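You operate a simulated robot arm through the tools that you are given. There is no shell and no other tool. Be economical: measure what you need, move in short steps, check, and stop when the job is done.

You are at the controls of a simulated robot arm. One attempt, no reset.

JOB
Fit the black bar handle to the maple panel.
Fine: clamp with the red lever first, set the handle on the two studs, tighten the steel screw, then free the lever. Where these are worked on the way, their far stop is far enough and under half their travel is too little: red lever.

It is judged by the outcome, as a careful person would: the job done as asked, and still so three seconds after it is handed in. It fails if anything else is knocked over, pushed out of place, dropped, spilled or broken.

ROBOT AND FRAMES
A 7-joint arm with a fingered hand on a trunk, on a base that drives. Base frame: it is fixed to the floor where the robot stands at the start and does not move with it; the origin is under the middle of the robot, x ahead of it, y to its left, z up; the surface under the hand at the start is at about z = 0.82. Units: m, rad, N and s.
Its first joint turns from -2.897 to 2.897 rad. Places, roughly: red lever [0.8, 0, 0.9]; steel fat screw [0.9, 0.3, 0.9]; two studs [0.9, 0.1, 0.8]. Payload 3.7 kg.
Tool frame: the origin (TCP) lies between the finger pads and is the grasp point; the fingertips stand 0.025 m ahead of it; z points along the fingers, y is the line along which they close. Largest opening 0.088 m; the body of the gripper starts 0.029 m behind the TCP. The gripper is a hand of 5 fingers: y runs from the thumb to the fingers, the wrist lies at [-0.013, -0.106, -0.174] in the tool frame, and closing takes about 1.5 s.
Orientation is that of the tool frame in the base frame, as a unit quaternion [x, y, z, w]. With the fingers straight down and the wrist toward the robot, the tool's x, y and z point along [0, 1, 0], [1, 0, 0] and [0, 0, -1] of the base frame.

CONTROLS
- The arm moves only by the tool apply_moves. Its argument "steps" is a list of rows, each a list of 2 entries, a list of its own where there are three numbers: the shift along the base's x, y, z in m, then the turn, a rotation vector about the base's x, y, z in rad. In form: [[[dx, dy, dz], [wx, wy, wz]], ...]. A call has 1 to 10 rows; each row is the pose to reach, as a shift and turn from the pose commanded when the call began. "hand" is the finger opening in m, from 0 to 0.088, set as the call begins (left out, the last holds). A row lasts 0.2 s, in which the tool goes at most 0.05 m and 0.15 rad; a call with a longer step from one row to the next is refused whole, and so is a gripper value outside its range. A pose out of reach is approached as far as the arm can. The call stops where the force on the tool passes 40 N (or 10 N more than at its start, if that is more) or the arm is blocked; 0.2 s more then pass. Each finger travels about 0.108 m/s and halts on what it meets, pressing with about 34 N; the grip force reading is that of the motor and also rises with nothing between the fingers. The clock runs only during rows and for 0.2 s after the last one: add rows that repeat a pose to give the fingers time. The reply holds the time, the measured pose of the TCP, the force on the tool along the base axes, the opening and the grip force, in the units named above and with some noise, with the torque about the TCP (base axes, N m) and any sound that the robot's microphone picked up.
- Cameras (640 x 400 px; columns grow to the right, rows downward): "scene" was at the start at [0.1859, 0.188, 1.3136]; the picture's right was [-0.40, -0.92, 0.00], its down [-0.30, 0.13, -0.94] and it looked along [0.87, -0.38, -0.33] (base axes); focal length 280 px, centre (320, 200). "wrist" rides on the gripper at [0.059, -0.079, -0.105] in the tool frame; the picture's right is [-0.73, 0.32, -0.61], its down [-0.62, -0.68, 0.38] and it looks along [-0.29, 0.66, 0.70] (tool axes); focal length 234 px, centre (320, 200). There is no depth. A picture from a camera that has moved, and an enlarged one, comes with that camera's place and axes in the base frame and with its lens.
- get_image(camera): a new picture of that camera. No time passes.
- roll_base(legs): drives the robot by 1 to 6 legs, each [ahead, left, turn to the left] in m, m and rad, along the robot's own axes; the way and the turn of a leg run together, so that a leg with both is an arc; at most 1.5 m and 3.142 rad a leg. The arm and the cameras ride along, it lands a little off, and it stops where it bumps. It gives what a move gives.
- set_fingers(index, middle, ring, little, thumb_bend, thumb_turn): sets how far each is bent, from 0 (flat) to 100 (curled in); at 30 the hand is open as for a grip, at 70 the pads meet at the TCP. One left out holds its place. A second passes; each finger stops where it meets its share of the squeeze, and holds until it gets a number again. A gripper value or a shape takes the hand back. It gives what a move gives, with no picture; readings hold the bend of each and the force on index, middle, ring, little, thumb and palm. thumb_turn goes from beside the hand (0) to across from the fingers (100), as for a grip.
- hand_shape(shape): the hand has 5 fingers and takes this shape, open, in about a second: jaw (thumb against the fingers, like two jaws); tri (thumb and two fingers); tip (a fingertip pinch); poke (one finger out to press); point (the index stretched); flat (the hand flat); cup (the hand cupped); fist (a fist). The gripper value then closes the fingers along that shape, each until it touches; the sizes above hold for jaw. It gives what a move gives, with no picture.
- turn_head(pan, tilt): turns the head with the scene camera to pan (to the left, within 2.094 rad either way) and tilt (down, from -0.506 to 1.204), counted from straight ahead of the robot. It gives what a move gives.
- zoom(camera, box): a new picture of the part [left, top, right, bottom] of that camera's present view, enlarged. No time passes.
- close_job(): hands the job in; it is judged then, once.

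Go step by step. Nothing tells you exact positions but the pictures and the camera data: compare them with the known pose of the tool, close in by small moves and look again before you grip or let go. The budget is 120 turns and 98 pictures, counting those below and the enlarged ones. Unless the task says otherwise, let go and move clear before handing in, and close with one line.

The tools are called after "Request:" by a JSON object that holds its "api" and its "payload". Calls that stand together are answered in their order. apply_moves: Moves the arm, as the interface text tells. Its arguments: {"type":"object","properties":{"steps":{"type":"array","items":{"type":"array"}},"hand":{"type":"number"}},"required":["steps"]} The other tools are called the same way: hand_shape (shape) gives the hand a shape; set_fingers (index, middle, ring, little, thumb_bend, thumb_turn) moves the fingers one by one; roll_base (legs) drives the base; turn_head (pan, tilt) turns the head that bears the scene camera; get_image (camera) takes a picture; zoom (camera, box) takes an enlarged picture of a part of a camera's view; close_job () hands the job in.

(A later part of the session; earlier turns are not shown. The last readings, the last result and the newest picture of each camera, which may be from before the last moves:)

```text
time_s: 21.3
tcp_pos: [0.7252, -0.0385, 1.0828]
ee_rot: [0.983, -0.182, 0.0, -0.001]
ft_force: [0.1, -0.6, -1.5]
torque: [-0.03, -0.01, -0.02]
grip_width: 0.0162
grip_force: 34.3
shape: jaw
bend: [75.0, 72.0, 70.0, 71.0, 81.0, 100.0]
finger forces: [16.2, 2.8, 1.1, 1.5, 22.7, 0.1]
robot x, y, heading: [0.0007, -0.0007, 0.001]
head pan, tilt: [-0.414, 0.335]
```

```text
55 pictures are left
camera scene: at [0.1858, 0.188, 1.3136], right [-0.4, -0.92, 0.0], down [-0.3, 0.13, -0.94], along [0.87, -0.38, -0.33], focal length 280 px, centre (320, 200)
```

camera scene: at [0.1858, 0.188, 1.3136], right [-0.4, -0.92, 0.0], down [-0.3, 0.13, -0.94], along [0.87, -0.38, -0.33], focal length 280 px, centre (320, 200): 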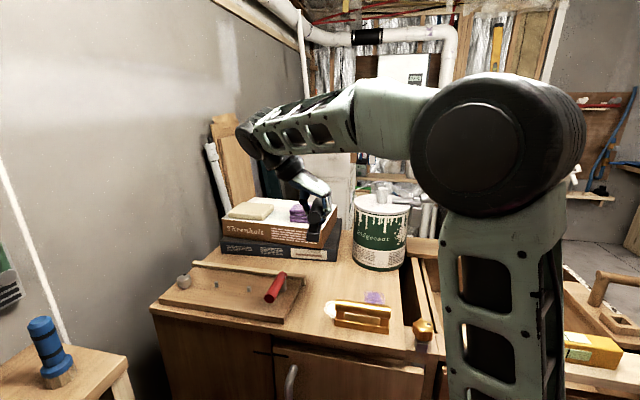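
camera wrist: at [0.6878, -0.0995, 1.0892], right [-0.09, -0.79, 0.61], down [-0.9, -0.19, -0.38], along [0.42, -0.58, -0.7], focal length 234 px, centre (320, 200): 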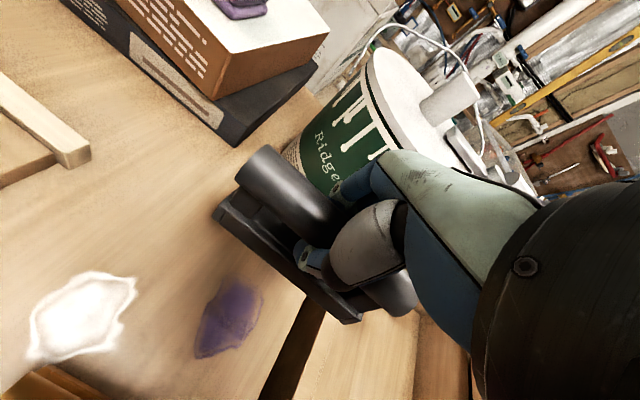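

Request:
{"api": "zoom", "payload": {"camera": "scene", "box": [290, 195, 354, 245]}}

Request:
{"api": "zoom", "payload": {"camera": "wrist", "box": [200, 140, 280, 220]}}

```text
8.00 times, centred on (322, 220) of scene
camera zoom: at [0.1858, 0.188, 1.3136], right [-0.4, -0.92, 0.0], down [-0.3, 0.13, -0.94], along [0.87, -0.38, -0.33], focal length 2237 px, centre (304, 40)
```

zoom: 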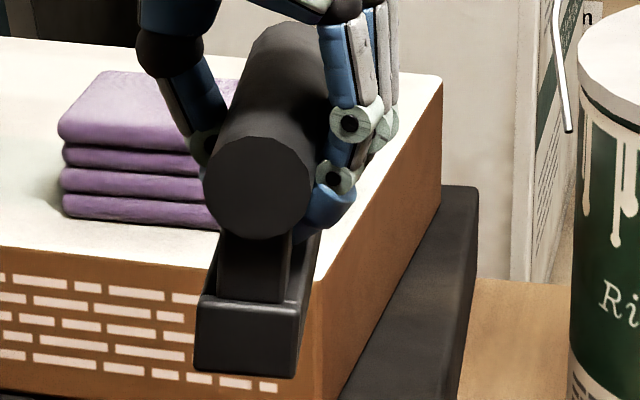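

```text
5.00 times, centred on (240, 180) of wrist
camera zoom: at [0.8087, 0.014, 1.1876], right [-0.79, -0.04, 0.61], down [-0.34, 0.86, -0.38], along [-0.51, -0.51, -0.7], focal length 1171 px, centre (720, 300)
```

zoom: 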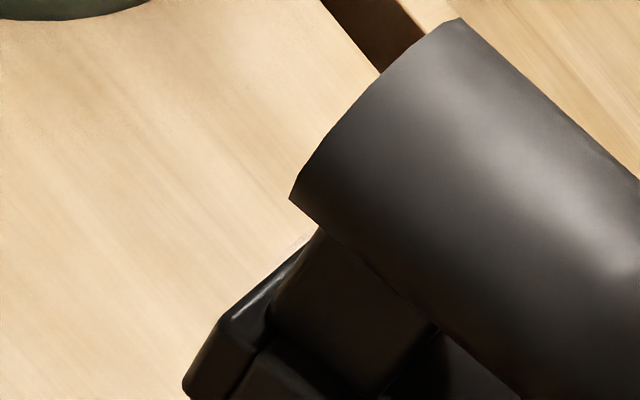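

The end view shows the handle rolled about 4°, its left end pitched about 5° down, and yawed about 6° from the hand. I put the studs at about (0.833, 0.110) and (0.888, 0.188), a line at 54.8°, so I'll carry the handle above them with matching yaw and then level it.

Request:
{"api": "apply_moves", "payload": {"steps": [[[0.0126, 0.019, 0], [0, 0, 0.1436]], [[0.025, 0.0385, 0], [0, 0, 0.287]], [[0.038, 0.058, 0], [0, 0, 0.431]], [[0.05, 0.077, 0], [0, 0, 0.574]], [[0.063, 0.096, 0], [0, 0, 0.718]], [[0.0756, 0.1155, 0], [0, 0, 0.8616]], [[0.088, 0.135, -0.01], [0, 0, 1.005]], [[0.1, 0.154, -0.02], [0, 0, 1.149]], [[0.113, 0.173, -0.03], [0, 0, 1.292]], [[0.126, 0.1925, -0.04], [0, 0, 1.436]]]}}

Request:
{"api": "apply_moves", "payload": {"steps": [[[0, 0, 0], [0.029, -0.106, 0]], [[0, 0, 0], [0.029, -0.106, 0]]]}}

Request:
{"api": "zoom", "payload": {"camera": "scene", "box": [180, 200, 308, 300]}}

Request:
{"api": "get_image", "payload": {"camera": "wrist"}}

```text
time_s: 23.5
tcp_pos: [0.8508, 0.155, 1.0429]
ee_rot: [0.859, 0.512, 0.0, 0.0]
ft_force: [-1.0, 0.0, -0.7]
torque: [0.01, 0.0, -0.01]
grip_width: 0.0161
grip_force: 34.5
shape: jaw
bend: [75.0, 72.0, 70.0, 71.0, 81.0, 100.0]
finger forces: [16.3, 2.8, 1.1, 1.5, 22.9, 0.0]
robot x, y, heading: [-0.0006, -0.0001, 0.006]
head pan, tilt: [-0.414, 0.335]
```

```text
time_s: 24.1
tcp_pos: [0.8519, 0.1547, 1.0433]
ee_rot: [0.858, 0.51, 0.053, 0.014]
ft_force: [-0.9, -0.7, 0.0]
torque: [0.04, 0.02, 0.0]
grip_width: 0.016
grip_force: 34.3
shape: jaw
bend: [75.0, 72.0, 70.0, 71.0, 81.0, 100.0]
finger forces: [16.3, 2.8, 1.0, 1.5, 22.8, 0.0]
robot x, y, heading: [-0.0019, -0.0038, 0.003]
head pan, tilt: [-0.414, 0.335]
```

```text
4.00 times, centred on (244, 250) of scene
camera zoom: at [0.1859, 0.188, 1.3136], right [-0.4, -0.92, 0.0], down [-0.3, 0.13, -0.94], along [0.87, -0.38, -0.33], focal length 1119 px, centre (624, 0)
```

zoom: 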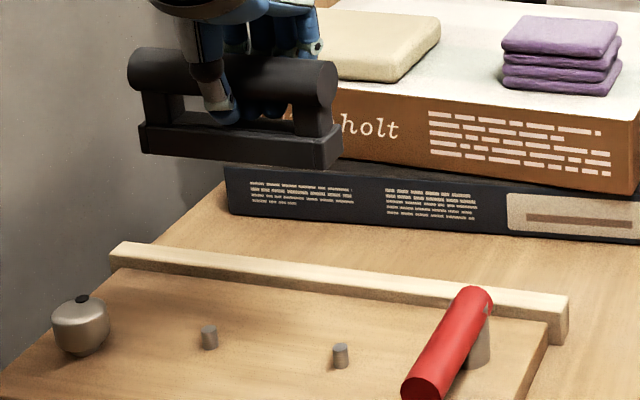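

```text
51 pictures are left
camera wrist: at [0.7996, 0.241, 1.1464], right [-0.13, -0.81, 0.57], down [-0.85, -0.21, -0.48], along [0.51, -0.55, -0.66], focal length 234 px, centre (320, 200)
```

wrist: 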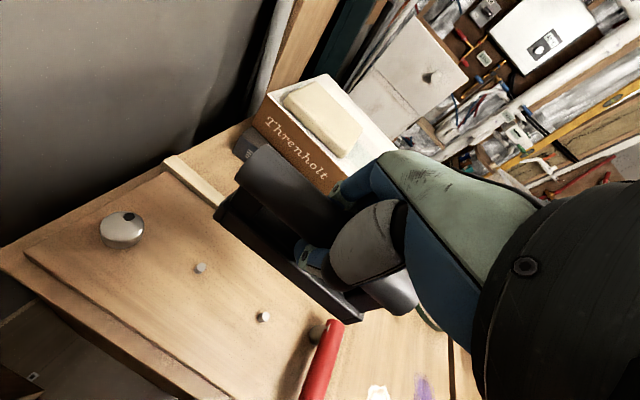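

Request:
{"api": "zoom", "payload": {"camera": "wrist", "box": [195, 190, 275, 240]}}

Request:
{"api": "zoom", "payload": {"camera": "wrist", "box": [320, 280, 440, 355]}}

Request:
{"api": "zoom", "payload": {"camera": "scene", "box": [204, 205, 268, 245]}}

```text
8.00 times, centred on (235, 215) of wrist
camera zoom: at [0.7996, 0.241, 1.1464], right [-0.13, -0.81, 0.57], down [-0.85, -0.21, -0.48], along [0.51, -0.55, -0.66], focal length 1873 px, centre (1000, 80)
```

zoom: 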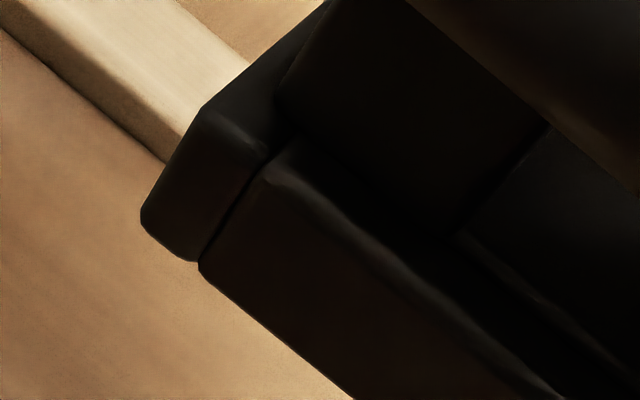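

```text
5.33 times, centred on (380, 318) of wrist
camera zoom: at [0.7996, 0.241, 1.1464], right [-0.13, -0.81, 0.57], down [-0.85, -0.21, -0.48], along [0.51, -0.55, -0.66], focal length 1249 px, centre (0, -427)
```

zoom: 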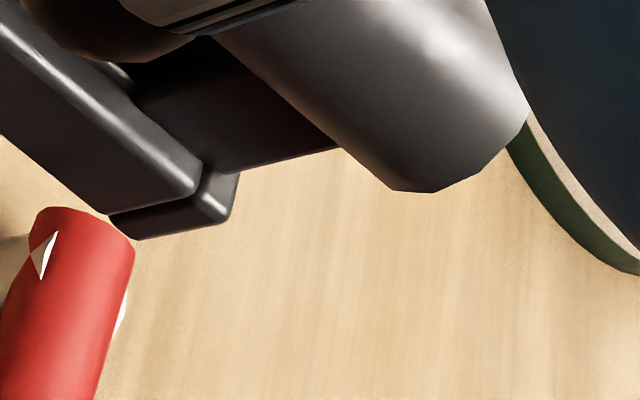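

```text
10.00 times, centred on (236, 225) of scene
camera zoom: at [0.1859, 0.188, 1.3136], right [-0.4, -0.92, 0.0], down [-0.3, 0.13, -0.94], along [0.87, -0.38, -0.33], focal length 2796 px, centre (1160, -50)
```

zoom: 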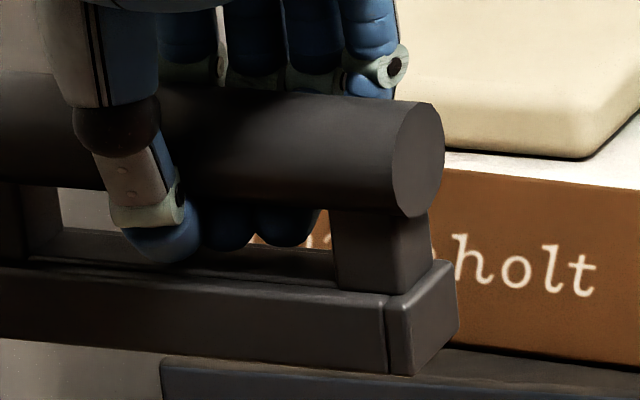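

The handle now measures level and at 54.4°, with its underside at z = 0.997. I'll shift it over the studs and lower it to just above them.

Request:
{"api": "apply_moves", "payload": {"steps": [[[0.0095, -0.0045, -0.04], [0, 0, 0]], [[0.0095, -0.0045, -0.08], [0, 0, 0]], [[0.0095, -0.0045, -0.105], [0, 0, 0]], [[0.0095, -0.0045, -0.12], [0, 0, 0]], [[0.0095, -0.0045, -0.12], [0, 0, 0]]]}}

Request:
{"api": "zoom", "payload": {"camera": "scene", "box": [190, 250, 286, 310]}}

Request:
{"api": "get_image", "payload": {"camera": "wrist"}}

```text
time_s: 25.3
tcp_pos: [0.862, 0.15, 0.9224]
ee_rot: [0.859, 0.509, 0.053, 0.015]
ft_force: [-0.4, 0.2, -0.1]
torque: [0.01, -0.02, 0.03]
grip_width: 0.0157
grip_force: 34.2
shape: jaw
bend: [75.0, 72.0, 70.0, 71.0, 81.0, 100.0]
finger forces: [16.2, 2.8, 0.9, 1.5, 22.7, 0.0]
robot x, y, heading: [-0.0006, 0.0019, -0.002]
head pan, tilt: [-0.414, 0.335]
```

```text
6.67 times, centred on (238, 280) of scene
camera zoom: at [0.1859, 0.188, 1.3136], right [-0.4, -0.92, 0.0], down [-0.3, 0.13, -0.94], along [0.87, -0.38, -0.33], focal length 1864 px, centre (867, -333)
```

zoom: 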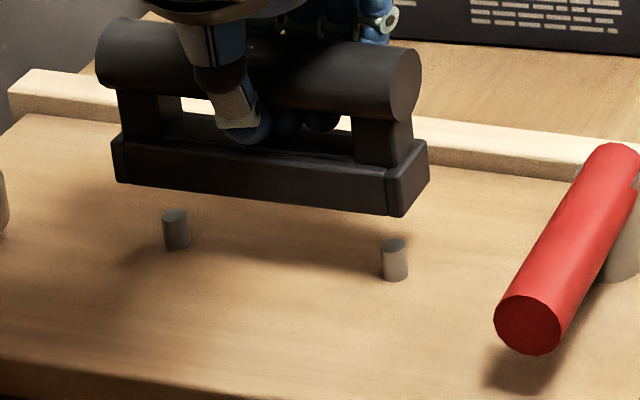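

```text
46 pictures are left
camera wrist: at [0.8096, 0.2369, 1.0254], right [-0.13, -0.81, 0.57], down [-0.85, -0.21, -0.48], along [0.51, -0.55, -0.66], focal length 234 px, centre (320, 200)
```

wrist: 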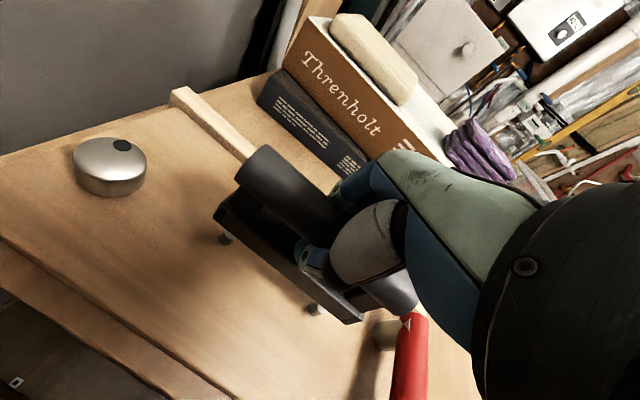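

Request:
{"api": "zoom", "payload": {"camera": "wrist", "box": [200, 200, 296, 260]}}

Request:
{"api": "zoom", "payload": {"camera": "wrist", "box": [280, 270, 376, 330]}}

```text
6.67 times, centred on (248, 230) of wrist
camera zoom: at [0.8096, 0.2369, 1.0254], right [-0.13, -0.81, 0.57], down [-0.85, -0.21, -0.48], along [0.51, -0.55, -0.66], focal length 1561 px, centre (800, 0)
```

zoom: 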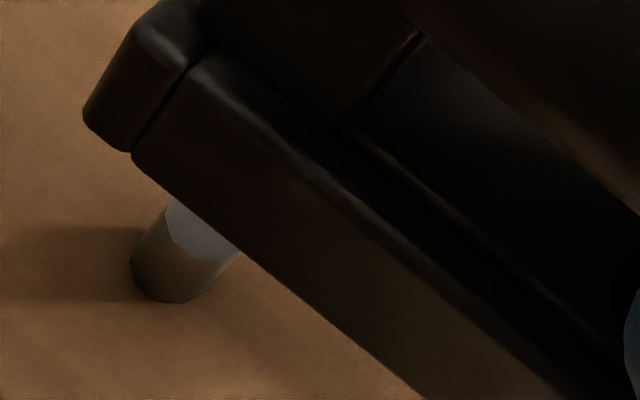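

```text
6.67 times, centred on (328, 300) of wrist
camera zoom: at [0.8096, 0.2369, 1.0254], right [-0.13, -0.81, 0.57], down [-0.85, -0.21, -0.48], along [0.51, -0.55, -0.66], focal length 1561 px, centre (267, -467)
```

zoom: 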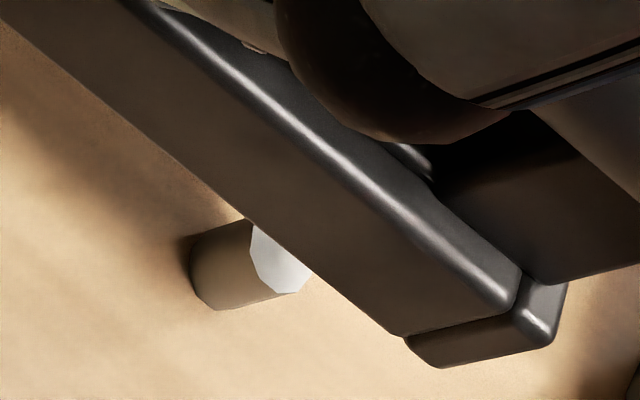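

Plate and studs agree to within 2 mm and are level. I'll make a small correction and lower gently.

Request:
{"api": "apply_moves", "payload": {"steps": [[[-0.002, -0.001, -0.008], [0, 0, 0]], [[-0.002, -0.001, -0.016], [0, 0, 0]], [[-0.002, -0.001, -0.02], [0, 0, 0]], [[-0.002, -0.001, -0.024], [0, 0, 0]], [[-0.002, -0.001, -0.027], [0, 0, 0]]]}}

Request:
{"api": "zoom", "payload": {"camera": "scene", "box": [190, 250, 286, 310]}}

```text
time_s: 26.5
tcp_pos: [0.859, 0.1492, 0.8947]
ee_rot: [0.858, 0.511, 0.054, 0.015]
ft_force: [0.1, 0.8, -1.1]
torque: [-0.02, -0.02, -0.02]
grip_width: 0.016
grip_force: 34.0
shape: jaw
bend: [75.0, 72.0, 70.0, 71.0, 81.0, 100.0]
finger forces: [16.2, 2.6, 0.9, 1.5, 22.7, 0.1]
robot x, y, heading: [0.0027, 0.0004, 0.001]
head pan, tilt: [-0.414, 0.335]
```

```text
6.67 times, centred on (238, 280) of scene
camera zoom: at [0.1859, 0.188, 1.3136], right [-0.4, -0.92, 0.0], down [-0.3, 0.13, -0.94], along [0.87, -0.38, -0.33], focal length 1864 px, centre (867, -333)
```

zoom: 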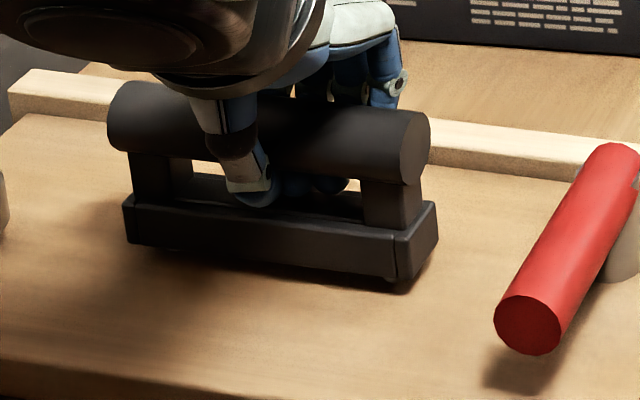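

Request:
{"api": "apply_moves", "payload": {"steps": [[[0, 0, -0.003], [0, 0, 0]], [[0, 0, -0.006], [0, 0, 0]], [[0, 0, -0.008], [0, 0, 0]], [[0, 0, -0.01], [0, 0, 0]], [[0, 0, -0.012], [0, 0, 0]]]}}

Request:
{"api": "zoom", "payload": {"camera": "scene", "box": [190, 250, 286, 310]}}

Request:
{"api": "get_image", "payload": {"camera": "wrist"}}

```text
time_s: 27.7
tcp_pos: [0.8591, 0.15, 0.883]
ee_rot: [0.859, 0.51, 0.053, 0.014]
ft_force: [-1.7, 0.5, 3.6]
torque: [0.02, -0.01, -0.04]
grip_width: 0.0152
grip_force: 33.9
shape: jaw
bend: [75.0, 72.0, 70.0, 71.0, 84.0, 100.0]
finger forces: [12.0, 1.5, 0.4, 1.4, 20.8, 0.1]
robot x, y, heading: [-0.0023, -0.0003, 0.001]
head pan, tilt: [-0.414, 0.335]
```

```text
6.67 times, centred on (238, 280) of scene
camera zoom: at [0.1857, 0.188, 1.3136], right [-0.4, -0.92, 0.0], down [-0.3, 0.13, -0.94], along [0.87, -0.38, -0.33], focal length 1864 px, centre (867, -333)
```

zoom: 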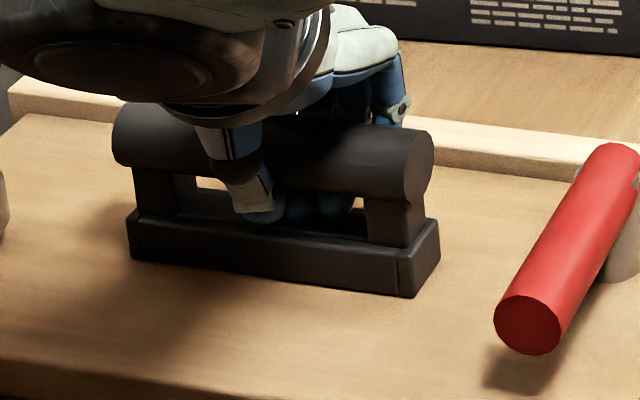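

```text
41 pictures are left
camera wrist: at [0.8066, 0.2357, 0.9872], right [-0.13, -0.81, 0.57], down [-0.85, -0.21, -0.48], along [0.51, -0.55, -0.66], focal length 234 px, centre (320, 200)
```

wrist: 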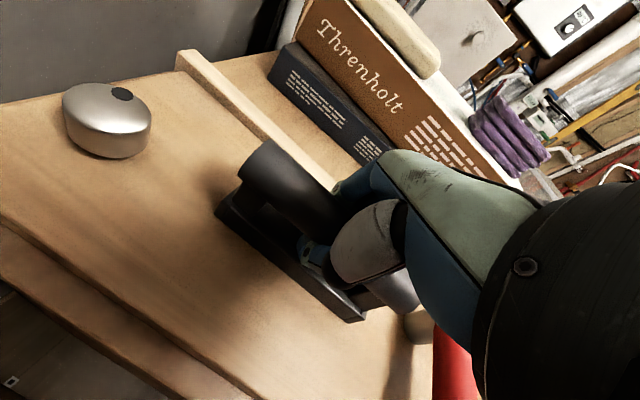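

Request:
{"api": "apply_moves", "payload": {"steps": [[[0, 0, -0.002], [0, 0, 0]], [[0, 0, -0.003], [0, 0, 0]]]}}

Request:
{"api": "apply_moves", "payload": {"hand": 0.088, "steps": [[[0, 0, 0], [0, 0, 0]], [[0, 0, 0], [0, 0, 0]], [[0, 0, 0], [0, 0, 0]], [[0, 0, 0], [0, 0, 0]], [[0, 0, 0], [0, 0, 0]], [[0, 0, 0], [0, 0, 0]], [[0, 0, 0], [0, 0, 0]], [[0, 0, 0], [0, 0, 0]]]}}

Request:
{"api": "zoom", "payload": {"camera": "scene", "box": [190, 250, 286, 310]}}

Request:
{"api": "get_image", "payload": {"camera": "wrist"}}

```text
time_s: 28.3
tcp_pos: [0.8581, 0.1503, 0.881]
ee_rot: [0.858, 0.51, 0.054, 0.015]
ft_force: [-2.8, 1.2, 8.8]
torque: [-0.03, -0.05, 0.0]
grip_width: 0.0145
grip_force: 33.6
shape: jaw
bend: [75.0, 72.0, 70.0, 71.0, 85.0, 100.0]
finger forces: [8.0, 0.6, 0.2, 1.5, 9.6, 0.1]
robot x, y, heading: [-0.0011, 0.0013, 0.001]
head pan, tilt: [-0.414, 0.335]
```

```text
time_s: 28.9
tcp_pos: [0.8603, 0.1481, 0.8827]
ee_rot: [0.859, 0.509, 0.056, 0.015]
ft_force: [0.1, -0.1, -0.3]
torque: [-0.03, 0.04, 0.01]
grip_width: 0.0877
grip_force: 0.1
shape: jaw
bend: [30.0, 30.0, 30.0, 30.0, 30.0, 98.0]
finger forces: [0.0, 0.0, 0.0, 0.1, 0.0, 0.0]
robot x, y, heading: [-0.0, 0.0037, 0.002]
head pan, tilt: [-0.414, 0.335]
stopped in row 3: the force on the tool passed its limit at 42 N (the readings are from after the stop); the commanded pose is now the measured one
```

```text
6.67 times, centred on (238, 280) of scene
camera zoom: at [0.1859, 0.1879, 1.3136], right [-0.4, -0.92, 0.0], down [-0.3, 0.13, -0.94], along [0.87, -0.38, -0.33], focal length 1864 px, centre (867, -333)
```

zoom: 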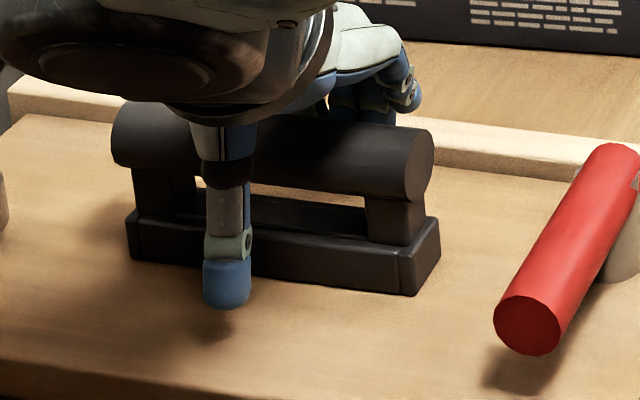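

```text
39 pictures are left
camera wrist: at [0.8083, 0.2342, 0.9867], right [-0.13, -0.81, 0.57], down [-0.85, -0.21, -0.49], along [0.51, -0.55, -0.66], focal length 234 px, centre (320, 200)
```

wrist: 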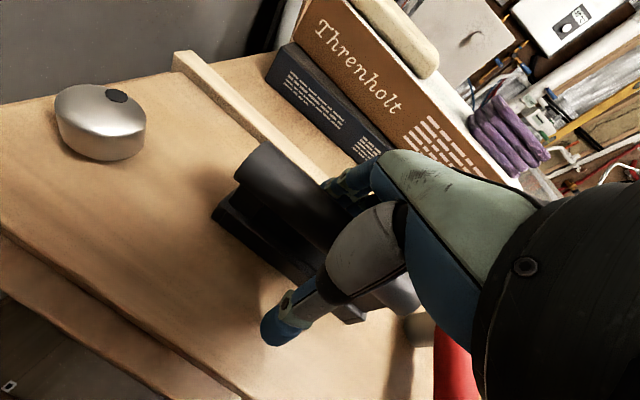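

The handle sits flat on the panel and the hand is open. I'll lift clear and inspect the handle and the screw.

Request:
{"api": "apply_moves", "payload": {"steps": [[[0, 0, 0.04], [0, 0, 0]], [[0, 0, 0.08], [0, 0, 0]], [[0, 0, 0.12], [0, 0, 0]], [[0.0, 0.0, 0.16], [-0.029, 0.106, 0]], [[0.0, -0.05, 0.16], [-0.029, 0.106, 0]], [[0.0, -0.1, 0.16], [-0.029, 0.106, 0]]]}}

Request:
{"api": "hand_shape", "payload": {"shape": "tri"}}

Request:
{"api": "zoom", "payload": {"camera": "scene", "box": [150, 245, 294, 335]}}

Request:
{"api": "zoom", "payload": {"camera": "scene", "box": [165, 265, 213, 295]}}

Request:
{"api": "get_image", "payload": {"camera": "wrist"}}

```text
time_s: 30.3
tcp_pos: [0.8575, 0.05, 1.0435]
ee_rot: [0.86, 0.51, 0.004, 0.001]
ft_force: [-0.5, 0.4, -0.4]
torque: [-0.01, -0.02, 0.04]
grip_width: 0.0877
grip_force: 0.0
shape: jaw
bend: [30.0, 30.0, 30.0, 30.0, 30.0, 98.0]
finger forces: [0.1, 0.1, 0.1, 0.0, 0.1, 0.1]
robot x, y, heading: [0.0033, 0.0017, -0.002]
head pan, tilt: [-0.414, 0.335]
```

```text
time_s: 31.2
tcp_pos: [0.8583, 0.0491, 1.0424]
ee_rot: [0.861, 0.509, 0.004, 0.001]
ft_force: [-1.2, -0.4, -0.2]
torque: [0.01, -0.02, 0.02]
grip_width: 0.0878
grip_force: 0.0
shape: tri
bend: [30.0, 30.0, 99.0, 99.0, 30.0, 98.0]
finger forces: [0.0, 0.0, 0.0, 0.0, 0.0, 0.2]
robot x, y, heading: [-0.0011, -0.0002, -0.001]
head pan, tilt: [-0.414, 0.335]
```

```text
4.44 times, centred on (222, 290) of scene
camera zoom: at [0.186, 0.1878, 1.3136], right [-0.4, -0.92, 0.0], down [-0.3, 0.13, -0.94], along [0.86, -0.38, -0.33], focal length 1243 px, centre (756, -200)
```

zoom: 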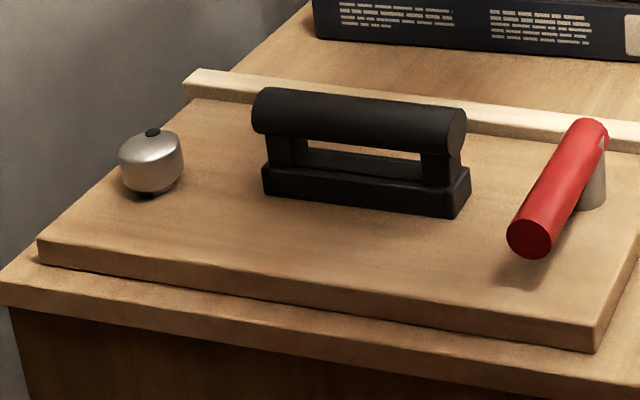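

```text
13.33 times, centred on (189, 280) of scene
camera zoom: at [0.186, 0.1878, 1.3136], right [-0.4, -0.92, 0.0], down [-0.3, 0.13, -0.94], along [0.86, -0.38, -0.33], focal length 3729 px, centre (2067, -867)
```

zoom: 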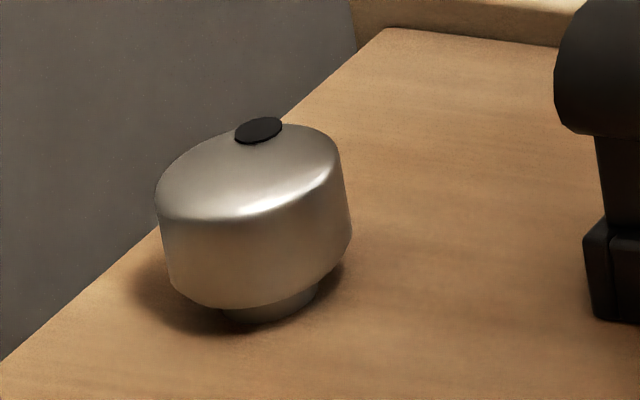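

```text
36 pictures are left
camera wrist: at [0.8169, 0.1391, 1.149], right [-0.07, -0.79, 0.61], down [-0.89, -0.22, -0.39], along [0.44, -0.57, -0.69], focal length 234 px, centre (320, 200)
```

wrist: 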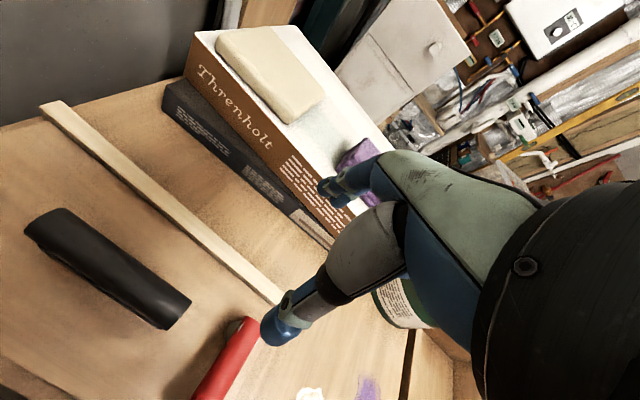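

The handle stands square on the studs. The screw knob is centred near (0.9205, 0.266), about 39 mm across and its mid-height near z = 0.858, so I'll go above it with the hand turned back for a clockwise stroke.

Request:
{"api": "apply_moves", "payload": {"hand": 0.07, "steps": [[[0.008, 0.027, 0], [0, 0, 0.139]], [[0.016, 0.054, 0], [0, 0, 0.278]], [[0.024, 0.081, 0], [0, 0, 0.416]], [[0.031, 0.108, 0], [0, 0, 0.555]], [[0.039, 0.135, -0.01], [0, 0, 0.694]], [[0.047, 0.163, -0.02], [0, 0, 0.833]], [[0.055, 0.19, -0.03], [0, 0, 0.97]], [[0.0622, 0.217, -0.04], [0, 0, 1.11]], [[0.0622, 0.217, -0.06], [0, 0, 1.11]], [[0.0622, 0.217, -0.06], [0, 0, 1.11]]]}}

Request:
{"api": "get_image", "payload": {"camera": "wrist"}}

Request:
{"api": "zoom", "payload": {"camera": "scene", "box": [140, 200, 268, 300]}}

```text
time_s: 33.4
tcp_pos: [0.922, 0.2655, 0.9851]
ee_rot: [0.463, 0.887, 0.005, -0.001]
ft_force: [0.2, 0.3, 0.2]
torque: [-0.01, -0.02, 0.03]
grip_width: 0.0702
grip_force: 0.0
shape: tri
bend: [27.0, 34.0, 99.0, 99.0, 49.0, 99.0]
finger forces: [0.0, 0.1, 0.1, 0.0, 0.1, 0.0]
robot x, y, heading: [-0.0001, 0.0021, -0.001]
head pan, tilt: [-0.414, 0.335]
```

```text
35 pictures are left
camera wrist: at [0.8242, 0.2675, 1.0896], right [0.68, -0.42, 0.61], down [-0.2, -0.9, -0.39], along [0.71, 0.14, -0.69], focal length 234 px, centre (320, 200)
```

wrist: 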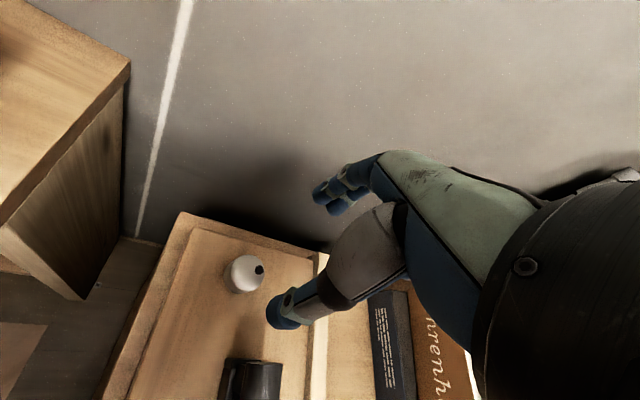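

```text
4.00 times, centred on (204, 250) of scene
camera zoom: at [0.186, 0.1878, 1.3136], right [-0.4, -0.92, 0.0], down [-0.3, 0.13, -0.94], along [0.87, -0.38, -0.33], focal length 1119 px, centre (784, 0)
```

zoom: 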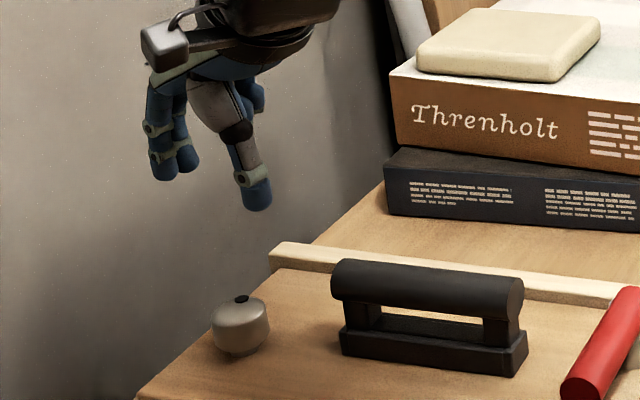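

Request:
{"api": "apply_moves", "payload": {"steps": [[[0, 0, -0.04], [0, 0, 0]], [[0, 0, -0.08], [0, 0, 0]], [[0, 0, -0.1], [0, 0, 0]], [[0, 0, -0.112], [0, 0, 0]], [[0, 0, -0.112], [0, 0, 0]]]}}

Request:
{"api": "get_image", "payload": {"camera": "wrist"}}

Request:
{"api": "zoom", "payload": {"camera": "scene", "box": [150, 235, 246, 310]}}

```text
time_s: 34.6
tcp_pos: [0.9221, 0.2637, 0.8721]
ee_rot: [0.463, 0.887, 0.003, -0.001]
ft_force: [-0.8, 0.0, 0.0]
torque: [0.0, -0.05, 0.0]
grip_width: 0.0704
grip_force: 0.1
shape: tri
bend: [27.0, 34.0, 99.0, 99.0, 49.0, 99.0]
finger forces: [0.0, 0.0, 0.0, 0.1, 0.0, 0.0]
robot x, y, heading: [0.0003, 0.0012, -0.004]
head pan, tilt: [-0.414, 0.335]
```

```text
33 pictures are left
camera wrist: at [0.8237, 0.2679, 0.9775], right [0.68, -0.42, 0.61], down [-0.2, -0.9, -0.39], along [0.71, 0.14, -0.69], focal length 234 px, centre (320, 200)
```

wrist: 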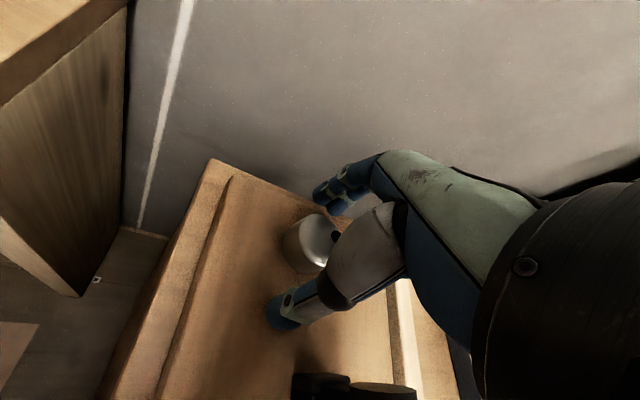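

```text
5.33 times, centred on (198, 272) of scene
camera zoom: at [0.186, 0.1878, 1.3136], right [-0.4, -0.92, 0.0], down [-0.3, 0.13, -0.94], along [0.86, -0.38, -0.33], focal length 1492 px, centre (971, -187)
```

zoom: 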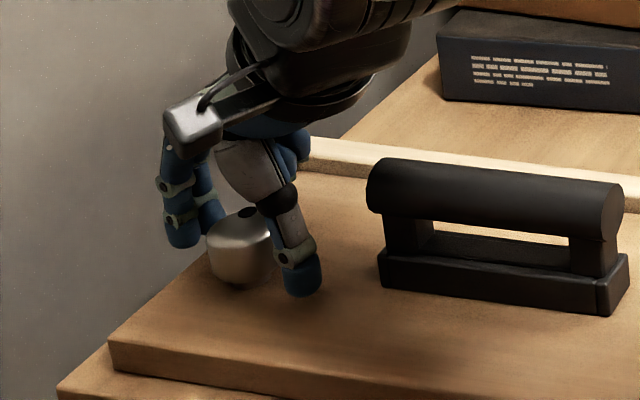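

Request:
{"api": "apply_moves", "payload": {"hand": 0.0, "steps": [[[0, 0, 0], [0, 0, 0]], [[0, 0, 0], [0, 0, 0]], [[0, 0, 0], [0, 0, 0]], [[0, 0, 0], [0, 0, 0]], [[0, 0, 0], [0, 0, 0]], [[0, 0, 0], [0, 0, 0]]]}}

Request:
{"api": "zoom", "payload": {"camera": "scene", "box": [150, 235, 246, 310]}}

```text
time_s: 36.0
tcp_pos: [0.9214, 0.2659, 0.8717]
ee_rot: [0.462, 0.887, 0.004, -0.001]
ft_force: [-2.3, 0.4, -3.4]
torque: [0.01, 0.1, -0.03]
grip_width: 0.0257
grip_force: 34.1
shape: tri
bend: [74.0, 58.0, 100.0, 100.0, 74.0, 100.0]
finger forces: [15.3, 16.5, 0.0, 0.1, 31.2, 0.0]
robot x, y, heading: [0.0017, -0.001, 0.003]
head pan, tilt: [-0.414, 0.335]
```

```text
5.33 times, centred on (198, 272) of scene
camera zoom: at [0.1861, 0.1879, 1.3136], right [-0.4, -0.92, 0.0], down [-0.3, 0.13, -0.94], along [0.86, -0.38, -0.33], focal length 1492 px, centre (971, -187)
```

zoom: 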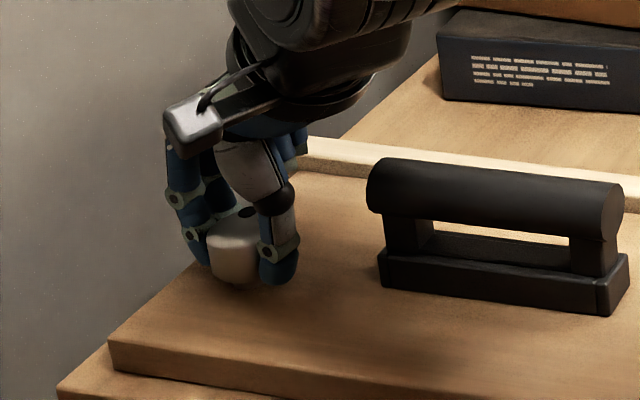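

All three fingers are on the knob. I'll turn it clockwise in place and watch the torque.

Request:
{"api": "apply_moves", "payload": {"steps": [[[0, 0, 0], [0, 0, -0.14]], [[0, 0, 0], [0, 0, -0.28]], [[0, 0, 0], [0, 0, -0.42]], [[0, 0, 0], [0, 0, -0.56]], [[0, 0, 0], [0, 0, -0.7]], [[0, 0, 0], [0, 0, -0.84]], [[0, 0, 0], [0, 0, -0.98]], [[0, 0, 0], [0, 0, -1.12]], [[0, 0, 0], [0, 0, -1.26]], [[0, 0, 0], [0, 0, -1.4]]]}}

Request:
{"api": "zoom", "payload": {"camera": "scene", "box": [150, 235, 246, 310]}}

Request:
{"api": "get_image", "payload": {"camera": "wrist"}}

```text
time_s: 38.2
tcp_pos: [0.9236, 0.265, 0.8726]
ee_rot: [0.926, 0.378, 0.004, 0.003]
ft_force: [-3.0, 4.4, -4.3]
torque: [0.1, -0.06, 0.05]
grip_width: 0.0235
grip_force: 34.1
shape: tri
bend: [74.0, 58.0, 100.0, 100.0, 72.0, 100.0]
finger forces: [16.1, 16.6, 0.1, 0.1, 35.4, 0.0]
robot x, y, heading: [0.0027, 0.0, 0.002]
head pan, tilt: [-0.414, 0.335]
```

```text
5.33 times, centred on (198, 272) of scene
camera zoom: at [0.1862, 0.1881, 1.3136], right [-0.4, -0.92, 0.0], down [-0.3, 0.13, -0.94], along [0.86, -0.38, -0.33], focal length 1492 px, centre (971, -187)
```

zoom: 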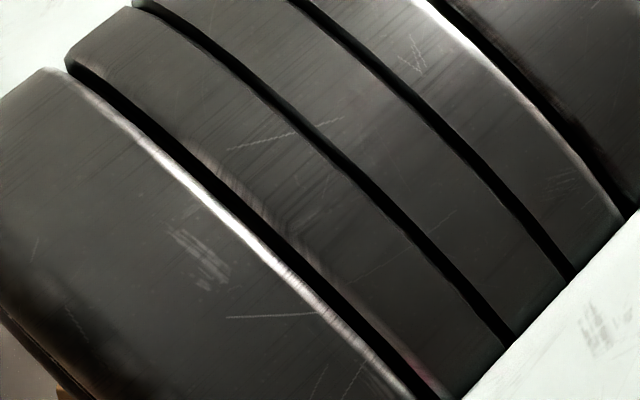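

```text
29 pictures are left
camera wrist: at [0.9095, 0.3631, 0.9775], right [-0.3, -0.74, 0.6], down [-0.92, 0.05, -0.39], along [0.26, -0.67, -0.69], focal length 234 px, centre (320, 200)
```

wrist: 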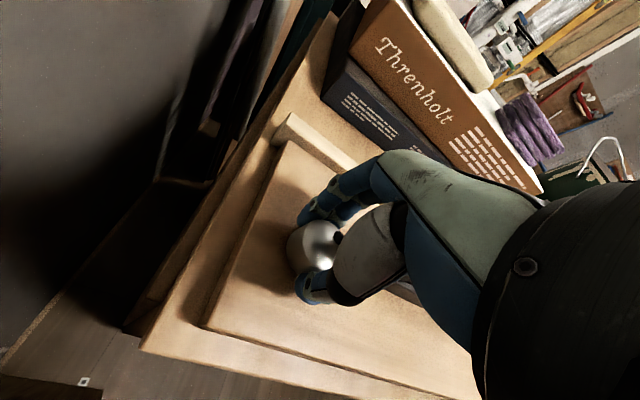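

The knob turned with the hand, with no resistance yet. I'll take the rest of this stroke.

Request:
{"api": "apply_moves", "payload": {"steps": [[[0, 0, 0], [0, 0, -0.14]], [[0, 0, 0], [0, 0, -0.28]], [[0, 0, 0], [0, 0, -0.42]], [[0, 0, 0], [0, 0, -0.5]]]}}

```text
time_s: 39.2
tcp_pos: [0.9222, 0.2643, 0.8719]
ee_rot: [0.99, 0.138, 0.003, 0.003]
ft_force: [0.7, 1.3, -5.7]
torque: [-0.07, -0.13, 0.06]
grip_width: 0.0231
grip_force: 33.9
shape: tri
bend: [74.0, 57.0, 100.0, 100.0, 73.0, 100.0]
finger forces: [17.1, 18.3, 0.0, 0.0, 32.6, 0.0]
robot x, y, heading: [0.0007, 0.0, -0.002]
head pan, tilt: [-0.414, 0.335]
```

Request:
{"api": "apply_moves", "payload": {"hand": 0.062, "steps": [[[0, 0, 0], [0, 0, 0]], [[0, 0, 0], [0, 0, 0]], [[0, 0, 0.025], [0, 0, 0]], [[0, 0, 0.05], [0, 0, 0]], [[0, 0, 0.05], [0, 0, 0.145]], [[0, 0, 0.05], [0, 0, 0.29]], [[0, 0, 0.05], [0, 0, 0.435]], [[0, 0, 0.05], [0, 0, 0.58]], [[0, 0, 0.05], [0, 0, 0.725]], [[0, 0, 0.05], [0, 0, 0.87]]]}}

Request:
{"api": "apply_moves", "payload": {"steps": [[[0, 0, 0], [0, 0, 0.145]], [[0, 0, 0], [0, 0, 0.29]], [[0, 0, 0], [0, 0, 0.435]], [[0, 0, 0], [0, 0, 0.58]], [[0, 0, 0], [0, 0, 0.725]], [[0, 0, 0], [0, 0, 0.87]], [[0, 0, 0], [0, 0, 1.015]], [[0, 0, 0], [0, 0, 1.16]], [[0, 0, 0], [0, 0, 1.21]]]}}

Request:
{"api": "zoom", "payload": {"camera": "scene", "box": [150, 235, 246, 310]}}

Request:
{"api": "zoom", "payload": {"camera": "wrist", "box": [200, 140, 440, 340]}}

```text
time_s: 41.4
tcp_pos: [0.9234, 0.2651, 0.922]
ee_rot: [0.839, 0.544, 0.004, 0.001]
ft_force: [-0.5, 0.1, -0.4]
torque: [0.0, 0.0, -0.03]
grip_width: 0.0618
grip_force: 0.1
shape: tri
bend: [27.0, 37.0, 99.0, 99.0, 58.0, 99.0]
finger forces: [0.0, 0.0, 0.1, 0.1, 0.0, 0.1]
robot x, y, heading: [0.0027, 0.0025, -0.002]
head pan, tilt: [-0.414, 0.335]
```

```text
time_s: 43.4
tcp_pos: [0.9232, 0.2647, 0.922]
ee_rot: [0.38, 0.925, 0.004, -0.001]
ft_force: [-0.5, 0.0, 1.0]
torque: [0.03, -0.02, -0.07]
grip_width: 0.0619
grip_force: 0.0
shape: tri
bend: [27.0, 37.0, 99.0, 99.0, 58.0, 99.0]
finger forces: [0.0, 0.0, 0.1, 0.0, 0.1, 0.0]
robot x, y, heading: [-0.0014, 0.0029, -0.003]
head pan, tilt: [-0.414, 0.335]
```

```text
5.33 times, centred on (198, 272) of scene
camera zoom: at [0.1859, 0.1879, 1.3136], right [-0.4, -0.92, 0.0], down [-0.3, 0.13, -0.94], along [0.87, -0.38, -0.33], focal length 1492 px, centre (971, -187)
```

zoom: 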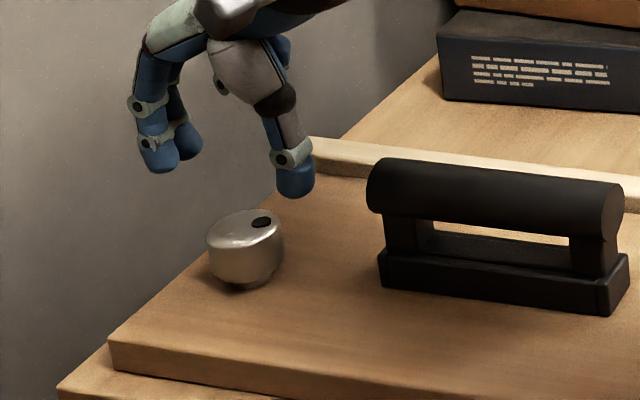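

```text
2.00 times, centred on (320, 240) of wrist
camera zoom: at [0.8257, 0.2497, 1.0279], right [0.74, -0.29, 0.6], down [-0.04, -0.92, -0.39], along [0.67, 0.27, -0.69], focal length 468 px, centre (320, 120)
```

zoom: 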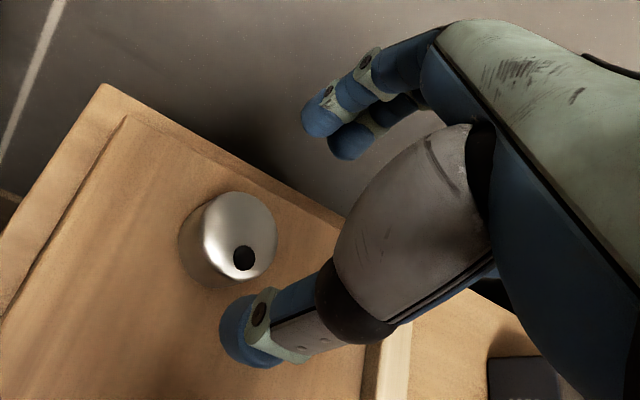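

It turned about 110° and the knob sank a little, so it is threading in. On to the next stroke.

Request:
{"api": "apply_moves", "payload": {"steps": [[[-0.001, 0.0005, -0.025], [0, 0, 0]], [[-0.001, 0.0005, -0.052], [0, 0, 0]], [[-0.001, 0.0005, -0.052], [0, 0, 0]]]}}

Request:
{"api": "apply_moves", "payload": {"hand": 0.0, "steps": [[[0, 0, 0], [0, 0, 0]], [[0, 0, 0], [0, 0, 0]], [[0, 0, 0], [0, 0, 0]], [[0, 0, 0], [0, 0, 0]], [[0, 0, 0], [0, 0, 0]], [[0, 0, 0], [0, 0, -0.14]], [[0, 0, 0], [0, 0, -0.28]], [[0, 0, 0], [0, 0, -0.42]], [[0, 0, 0], [0, 0, -0.56]], [[0, 0, 0], [0, 0, -0.7]]]}}

Request:
{"api": "apply_moves", "payload": {"steps": [[[0, 0, 0], [0, 0, -0.14]], [[0, 0, 0], [0, 0, -0.28]], [[0, 0, 0], [0, 0, -0.42]], [[0, 0, 0], [0, 0, -0.56]], [[0, 0, -0.001], [0, 0, -0.7]], [[0, 0, -0.001], [0, 0, -0.84]], [[0, 0, -0.001], [0, 0, -0.98]], [[0, 0, -0.001], [0, 0, -1.12]], [[0, 0, -0.001], [0, 0, -1.26]], [[0, 0, -0.001], [0, 0, -1.38]]]}}

```text
time_s: 44.2
tcp_pos: [0.92, 0.2654, 0.871]
ee_rot: [0.38, 0.925, 0.004, -0.002]
ft_force: [-0.1, -0.2, -0.3]
torque: [0.01, 0.03, 0.03]
grip_width: 0.0617
grip_force: 0.1
shape: tri
bend: [27.0, 37.0, 99.0, 99.0, 58.0, 99.0]
finger forces: [0.1, 0.1, 0.0, 0.0, 0.0, 0.0]
robot x, y, heading: [-0.0024, -0.0005, -0.003]
head pan, tilt: [-0.414, 0.335]
```

```text
time_s: 46.4
tcp_pos: [0.9207, 0.266, 0.8705]
ee_rot: [0.675, 0.738, 0.004, 0.0]
ft_force: [-7.7, 2.5, -3.4]
torque: [0.04, 0.08, 0.08]
grip_width: 0.0249
grip_force: 33.6
shape: tri
bend: [74.0, 56.0, 100.0, 100.0, 73.0, 100.0]
finger forces: [14.5, 14.9, 0.1, 0.0, 35.5, 0.1]
robot x, y, heading: [0.0019, 0.0008, 0.002]
head pan, tilt: [-0.414, 0.335]
```

```text
time_s: 48.6
tcp_pos: [0.9226, 0.2641, 0.869]
ee_rot: [0.991, 0.137, 0.003, 0.002]
ft_force: [0.6, 1.0, 0.4]
torque: [-0.11, -0.07, 0.04]
grip_width: 0.024
grip_force: 34.0
shape: tri
bend: [74.0, 56.0, 100.0, 100.0, 73.0, 100.0]
finger forces: [15.1, 18.3, 0.1, 0.1, 32.8, 0.0]
robot x, y, heading: [0.0005, 0.0019, 0.002]
head pan, tilt: [-0.414, 0.335]
```

Request:
{"api": "apply_moves", "payload": {"hand": 0.062, "steps": [[[0, 0, 0], [0, 0, 0]], [[0, 0, 0], [0, 0, 0]], [[0, 0, 0.025], [0, 0, 0]], [[0, 0, 0.05], [0, 0, 0]], [[0, 0, 0.05], [0, 0, 0.145]], [[0, 0, 0.05], [0, 0, 0.29]], [[0, 0, 0.05], [0, 0, 0.435]], [[0, 0, 0.05], [0, 0, 0.58]], [[0, 0, 0.05], [0, 0, 0.725]], [[0, 0, 0.05], [0, 0, 0.87]]]}}

Request:
{"api": "apply_moves", "payload": {"steps": [[[0, 0, 0], [0, 0, 0.145]], [[0, 0, 0], [0, 0, 0.29]], [[0, 0, 0], [0, 0, 0.435]], [[0, 0, 0], [0, 0, 0.58]], [[0, 0, 0], [0, 0, 0.725]], [[0, 0, 0], [0, 0, 0.87]], [[0, 0, 0], [0, 0, 1.015]], [[0, 0, 0], [0, 0, 1.16]], [[0, 0, 0], [0, 0, 1.21]]]}}

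Request:
{"api": "zoom", "payload": {"camera": "scene", "box": [150, 235, 246, 310]}}

```text
time_s: 50.8
tcp_pos: [0.9218, 0.2658, 0.9195]
ee_rot: [0.838, 0.545, 0.004, 0.001]
ft_force: [0.0, -0.3, -0.1]
torque: [-0.05, 0.02, -0.01]
grip_width: 0.0617
grip_force: 0.1
shape: tri
bend: [27.0, 37.0, 99.0, 99.0, 58.0, 99.0]
finger forces: [0.0, 0.0, 0.0, 0.0, 0.1, 0.0]
robot x, y, heading: [-0.0031, -0.001, -0.0]
head pan, tilt: [-0.414, 0.335]
```

```text
time_s: 52.8
tcp_pos: [0.9216, 0.2652, 0.9197]
ee_rot: [0.38, 0.925, 0.004, -0.001]
ft_force: [0.0, 1.2, 1.1]
torque: [0.0, -0.01, -0.01]
grip_width: 0.0615
grip_force: 0.0
shape: tri
bend: [27.0, 37.0, 99.0, 99.0, 58.0, 99.0]
finger forces: [0.1, 0.1, 0.1, 0.0, 0.0, 0.0]
robot x, y, heading: [0.0013, -0.0019, 0.003]
head pan, tilt: [-0.414, 0.335]
```

```text
5.33 times, centred on (198, 272) of scene
camera zoom: at [0.1859, 0.1879, 1.3136], right [-0.4, -0.92, 0.0], down [-0.3, 0.13, -0.94], along [0.87, -0.38, -0.33], focal length 1492 px, centre (971, -187)
```

zoom: 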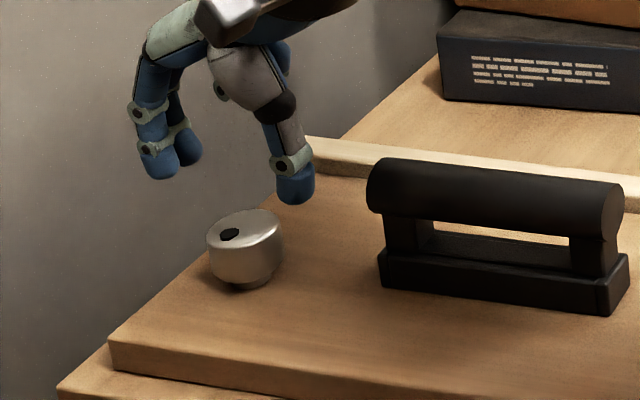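

About 230° turned so far and still no stop, so another stroke.

Request:
{"api": "apply_moves", "payload": {"steps": [[[0, 0.0, -0.025], [0, 0, 0]], [[0, 0.0, -0.051], [0, 0, 0]], [[0, 0.0, -0.051], [0, 0, 0]]]}}

Request:
{"api": "apply_moves", "payload": {"hand": 0.0, "steps": [[[0, 0, 0], [0, 0, 0]], [[0, 0, 0], [0, 0, 0]], [[0, 0, 0], [0, 0, 0]], [[0, 0, 0], [0, 0, 0]], [[0, 0, 0], [0, 0, 0]], [[0, 0, 0], [0, 0, -0.14]], [[0, 0, 0], [0, 0, -0.28]], [[0, 0, 0], [0, 0, -0.42]], [[0, 0, 0], [0, 0, -0.56]], [[0, 0, 0], [0, 0, -0.7]]]}}

```text
time_s: 53.6
tcp_pos: [0.9237, 0.2643, 0.8683]
ee_rot: [0.381, 0.924, 0.003, -0.001]
ft_force: [-0.6, -0.1, 0.2]
torque: [0.03, -0.04, 0.01]
grip_width: 0.0617
grip_force: 0.0
shape: tri
bend: [27.0, 37.0, 99.0, 99.0, 58.0, 99.0]
finger forces: [0.0, 0.1, 0.0, 0.0, 0.0, 0.0]
robot x, y, heading: [0.0022, -0.0035, 0.005]
head pan, tilt: [-0.414, 0.335]
```

```text
time_s: 55.8
tcp_pos: [0.9213, 0.2681, 0.8678]
ee_rot: [0.675, 0.738, 0.003, 0.0]
ft_force: [-0.1, 18.9, -11.2]
torque: [0.6, -0.24, 0.41]
grip_width: 0.0212
grip_force: 34.5
shape: tri
bend: [74.0, 56.0, 100.0, 100.0, 73.0, 100.0]
finger forces: [18.1, 19.0, 0.0, 0.0, 29.6, 0.1]
robot x, y, heading: [-0.0007, -0.0013, 0.002]
head pan, tilt: [-0.414, 0.335]
```

Resistance has appeared, at 0.41 N·m. I'll turn a little further and watch.

Request:
{"api": "apply_moves", "payload": {"steps": [[[0, 0, 0], [0, 0, -0.1]], [[0, 0, 0], [0, 0, -0.2]], [[0, 0, 0], [0, 0, -0.3]]]}}

Request:
{"api": "zoom", "payload": {"camera": "wrist", "box": [240, 170, 400, 330]}}

```text
time_s: 56.6
tcp_pos: [0.9228, 0.2664, 0.8683]
ee_rot: [0.778, 0.628, 0.003, 0.001]
ft_force: [7.8, 15.6, -12.7]
torque: [0.61, -0.53, 0.54]
grip_width: 0.0189
grip_force: 34.0
shape: tri
bend: [74.0, 57.0, 100.0, 100.0, 73.0, 100.0]
finger forces: [27.3, 17.2, 0.1, 0.1, 29.5, 0.1]
robot x, y, heading: [0.0019, -0.0005, 0.003]
head pan, tilt: [-0.414, 0.335]
```

```text
2.50 times, centred on (320, 250) of wrist
camera zoom: at [0.857, 0.3405, 0.9729], right [0.16, -0.78, 0.61], down [-0.79, -0.46, -0.39], along [0.59, -0.42, -0.69], focal length 585 px, centre (320, 75)
```

zoom: 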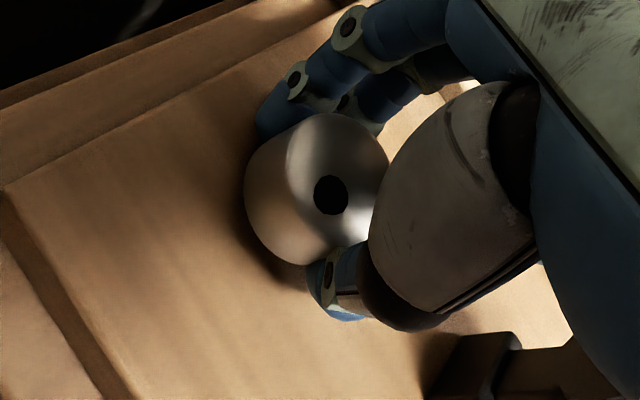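

Request:
{"api": "apply_moves", "payload": {"steps": [[[0, 0, -0.001], [0, 0, -0.1]], [[0, 0, -0.001], [0, 0, -0.2]], [[0, 0, -0.001], [0, 0, -0.3]], [[0, 0, -0.001], [0, 0, -0.4]]]}}

Request:
{"api": "zoom", "payload": {"camera": "wrist", "box": [240, 170, 400, 330]}}

```text
time_s: 57.6
tcp_pos: [0.9224, 0.2641, 0.8672]
ee_rot: [0.888, 0.461, 0.002, 0.001]
ft_force: [7.9, -6.7, -11.9]
torque: [0.2, -0.87, 0.51]
grip_width: 0.0213
grip_force: 33.8
shape: tri
bend: [74.0, 58.0, 100.0, 100.0, 77.0, 100.0]
finger forces: [23.3, 15.7, 0.1, 0.0, 34.9, 0.0]
robot x, y, heading: [0.0033, -0.0024, 0.0]
head pan, tilt: [-0.414, 0.335]
```

```text
2.50 times, centred on (320, 250) of wrist
camera zoom: at [0.8919, 0.3579, 0.9721], right [-0.16, -0.78, 0.61], down [-0.91, -0.12, -0.39], along [0.37, -0.62, -0.69], focal length 585 px, centre (320, 75)
```

zoom: 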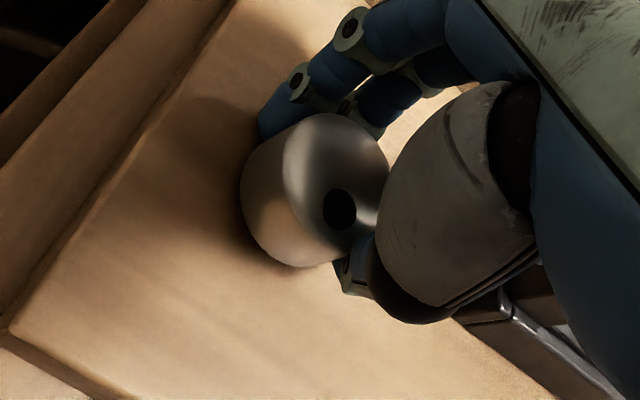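

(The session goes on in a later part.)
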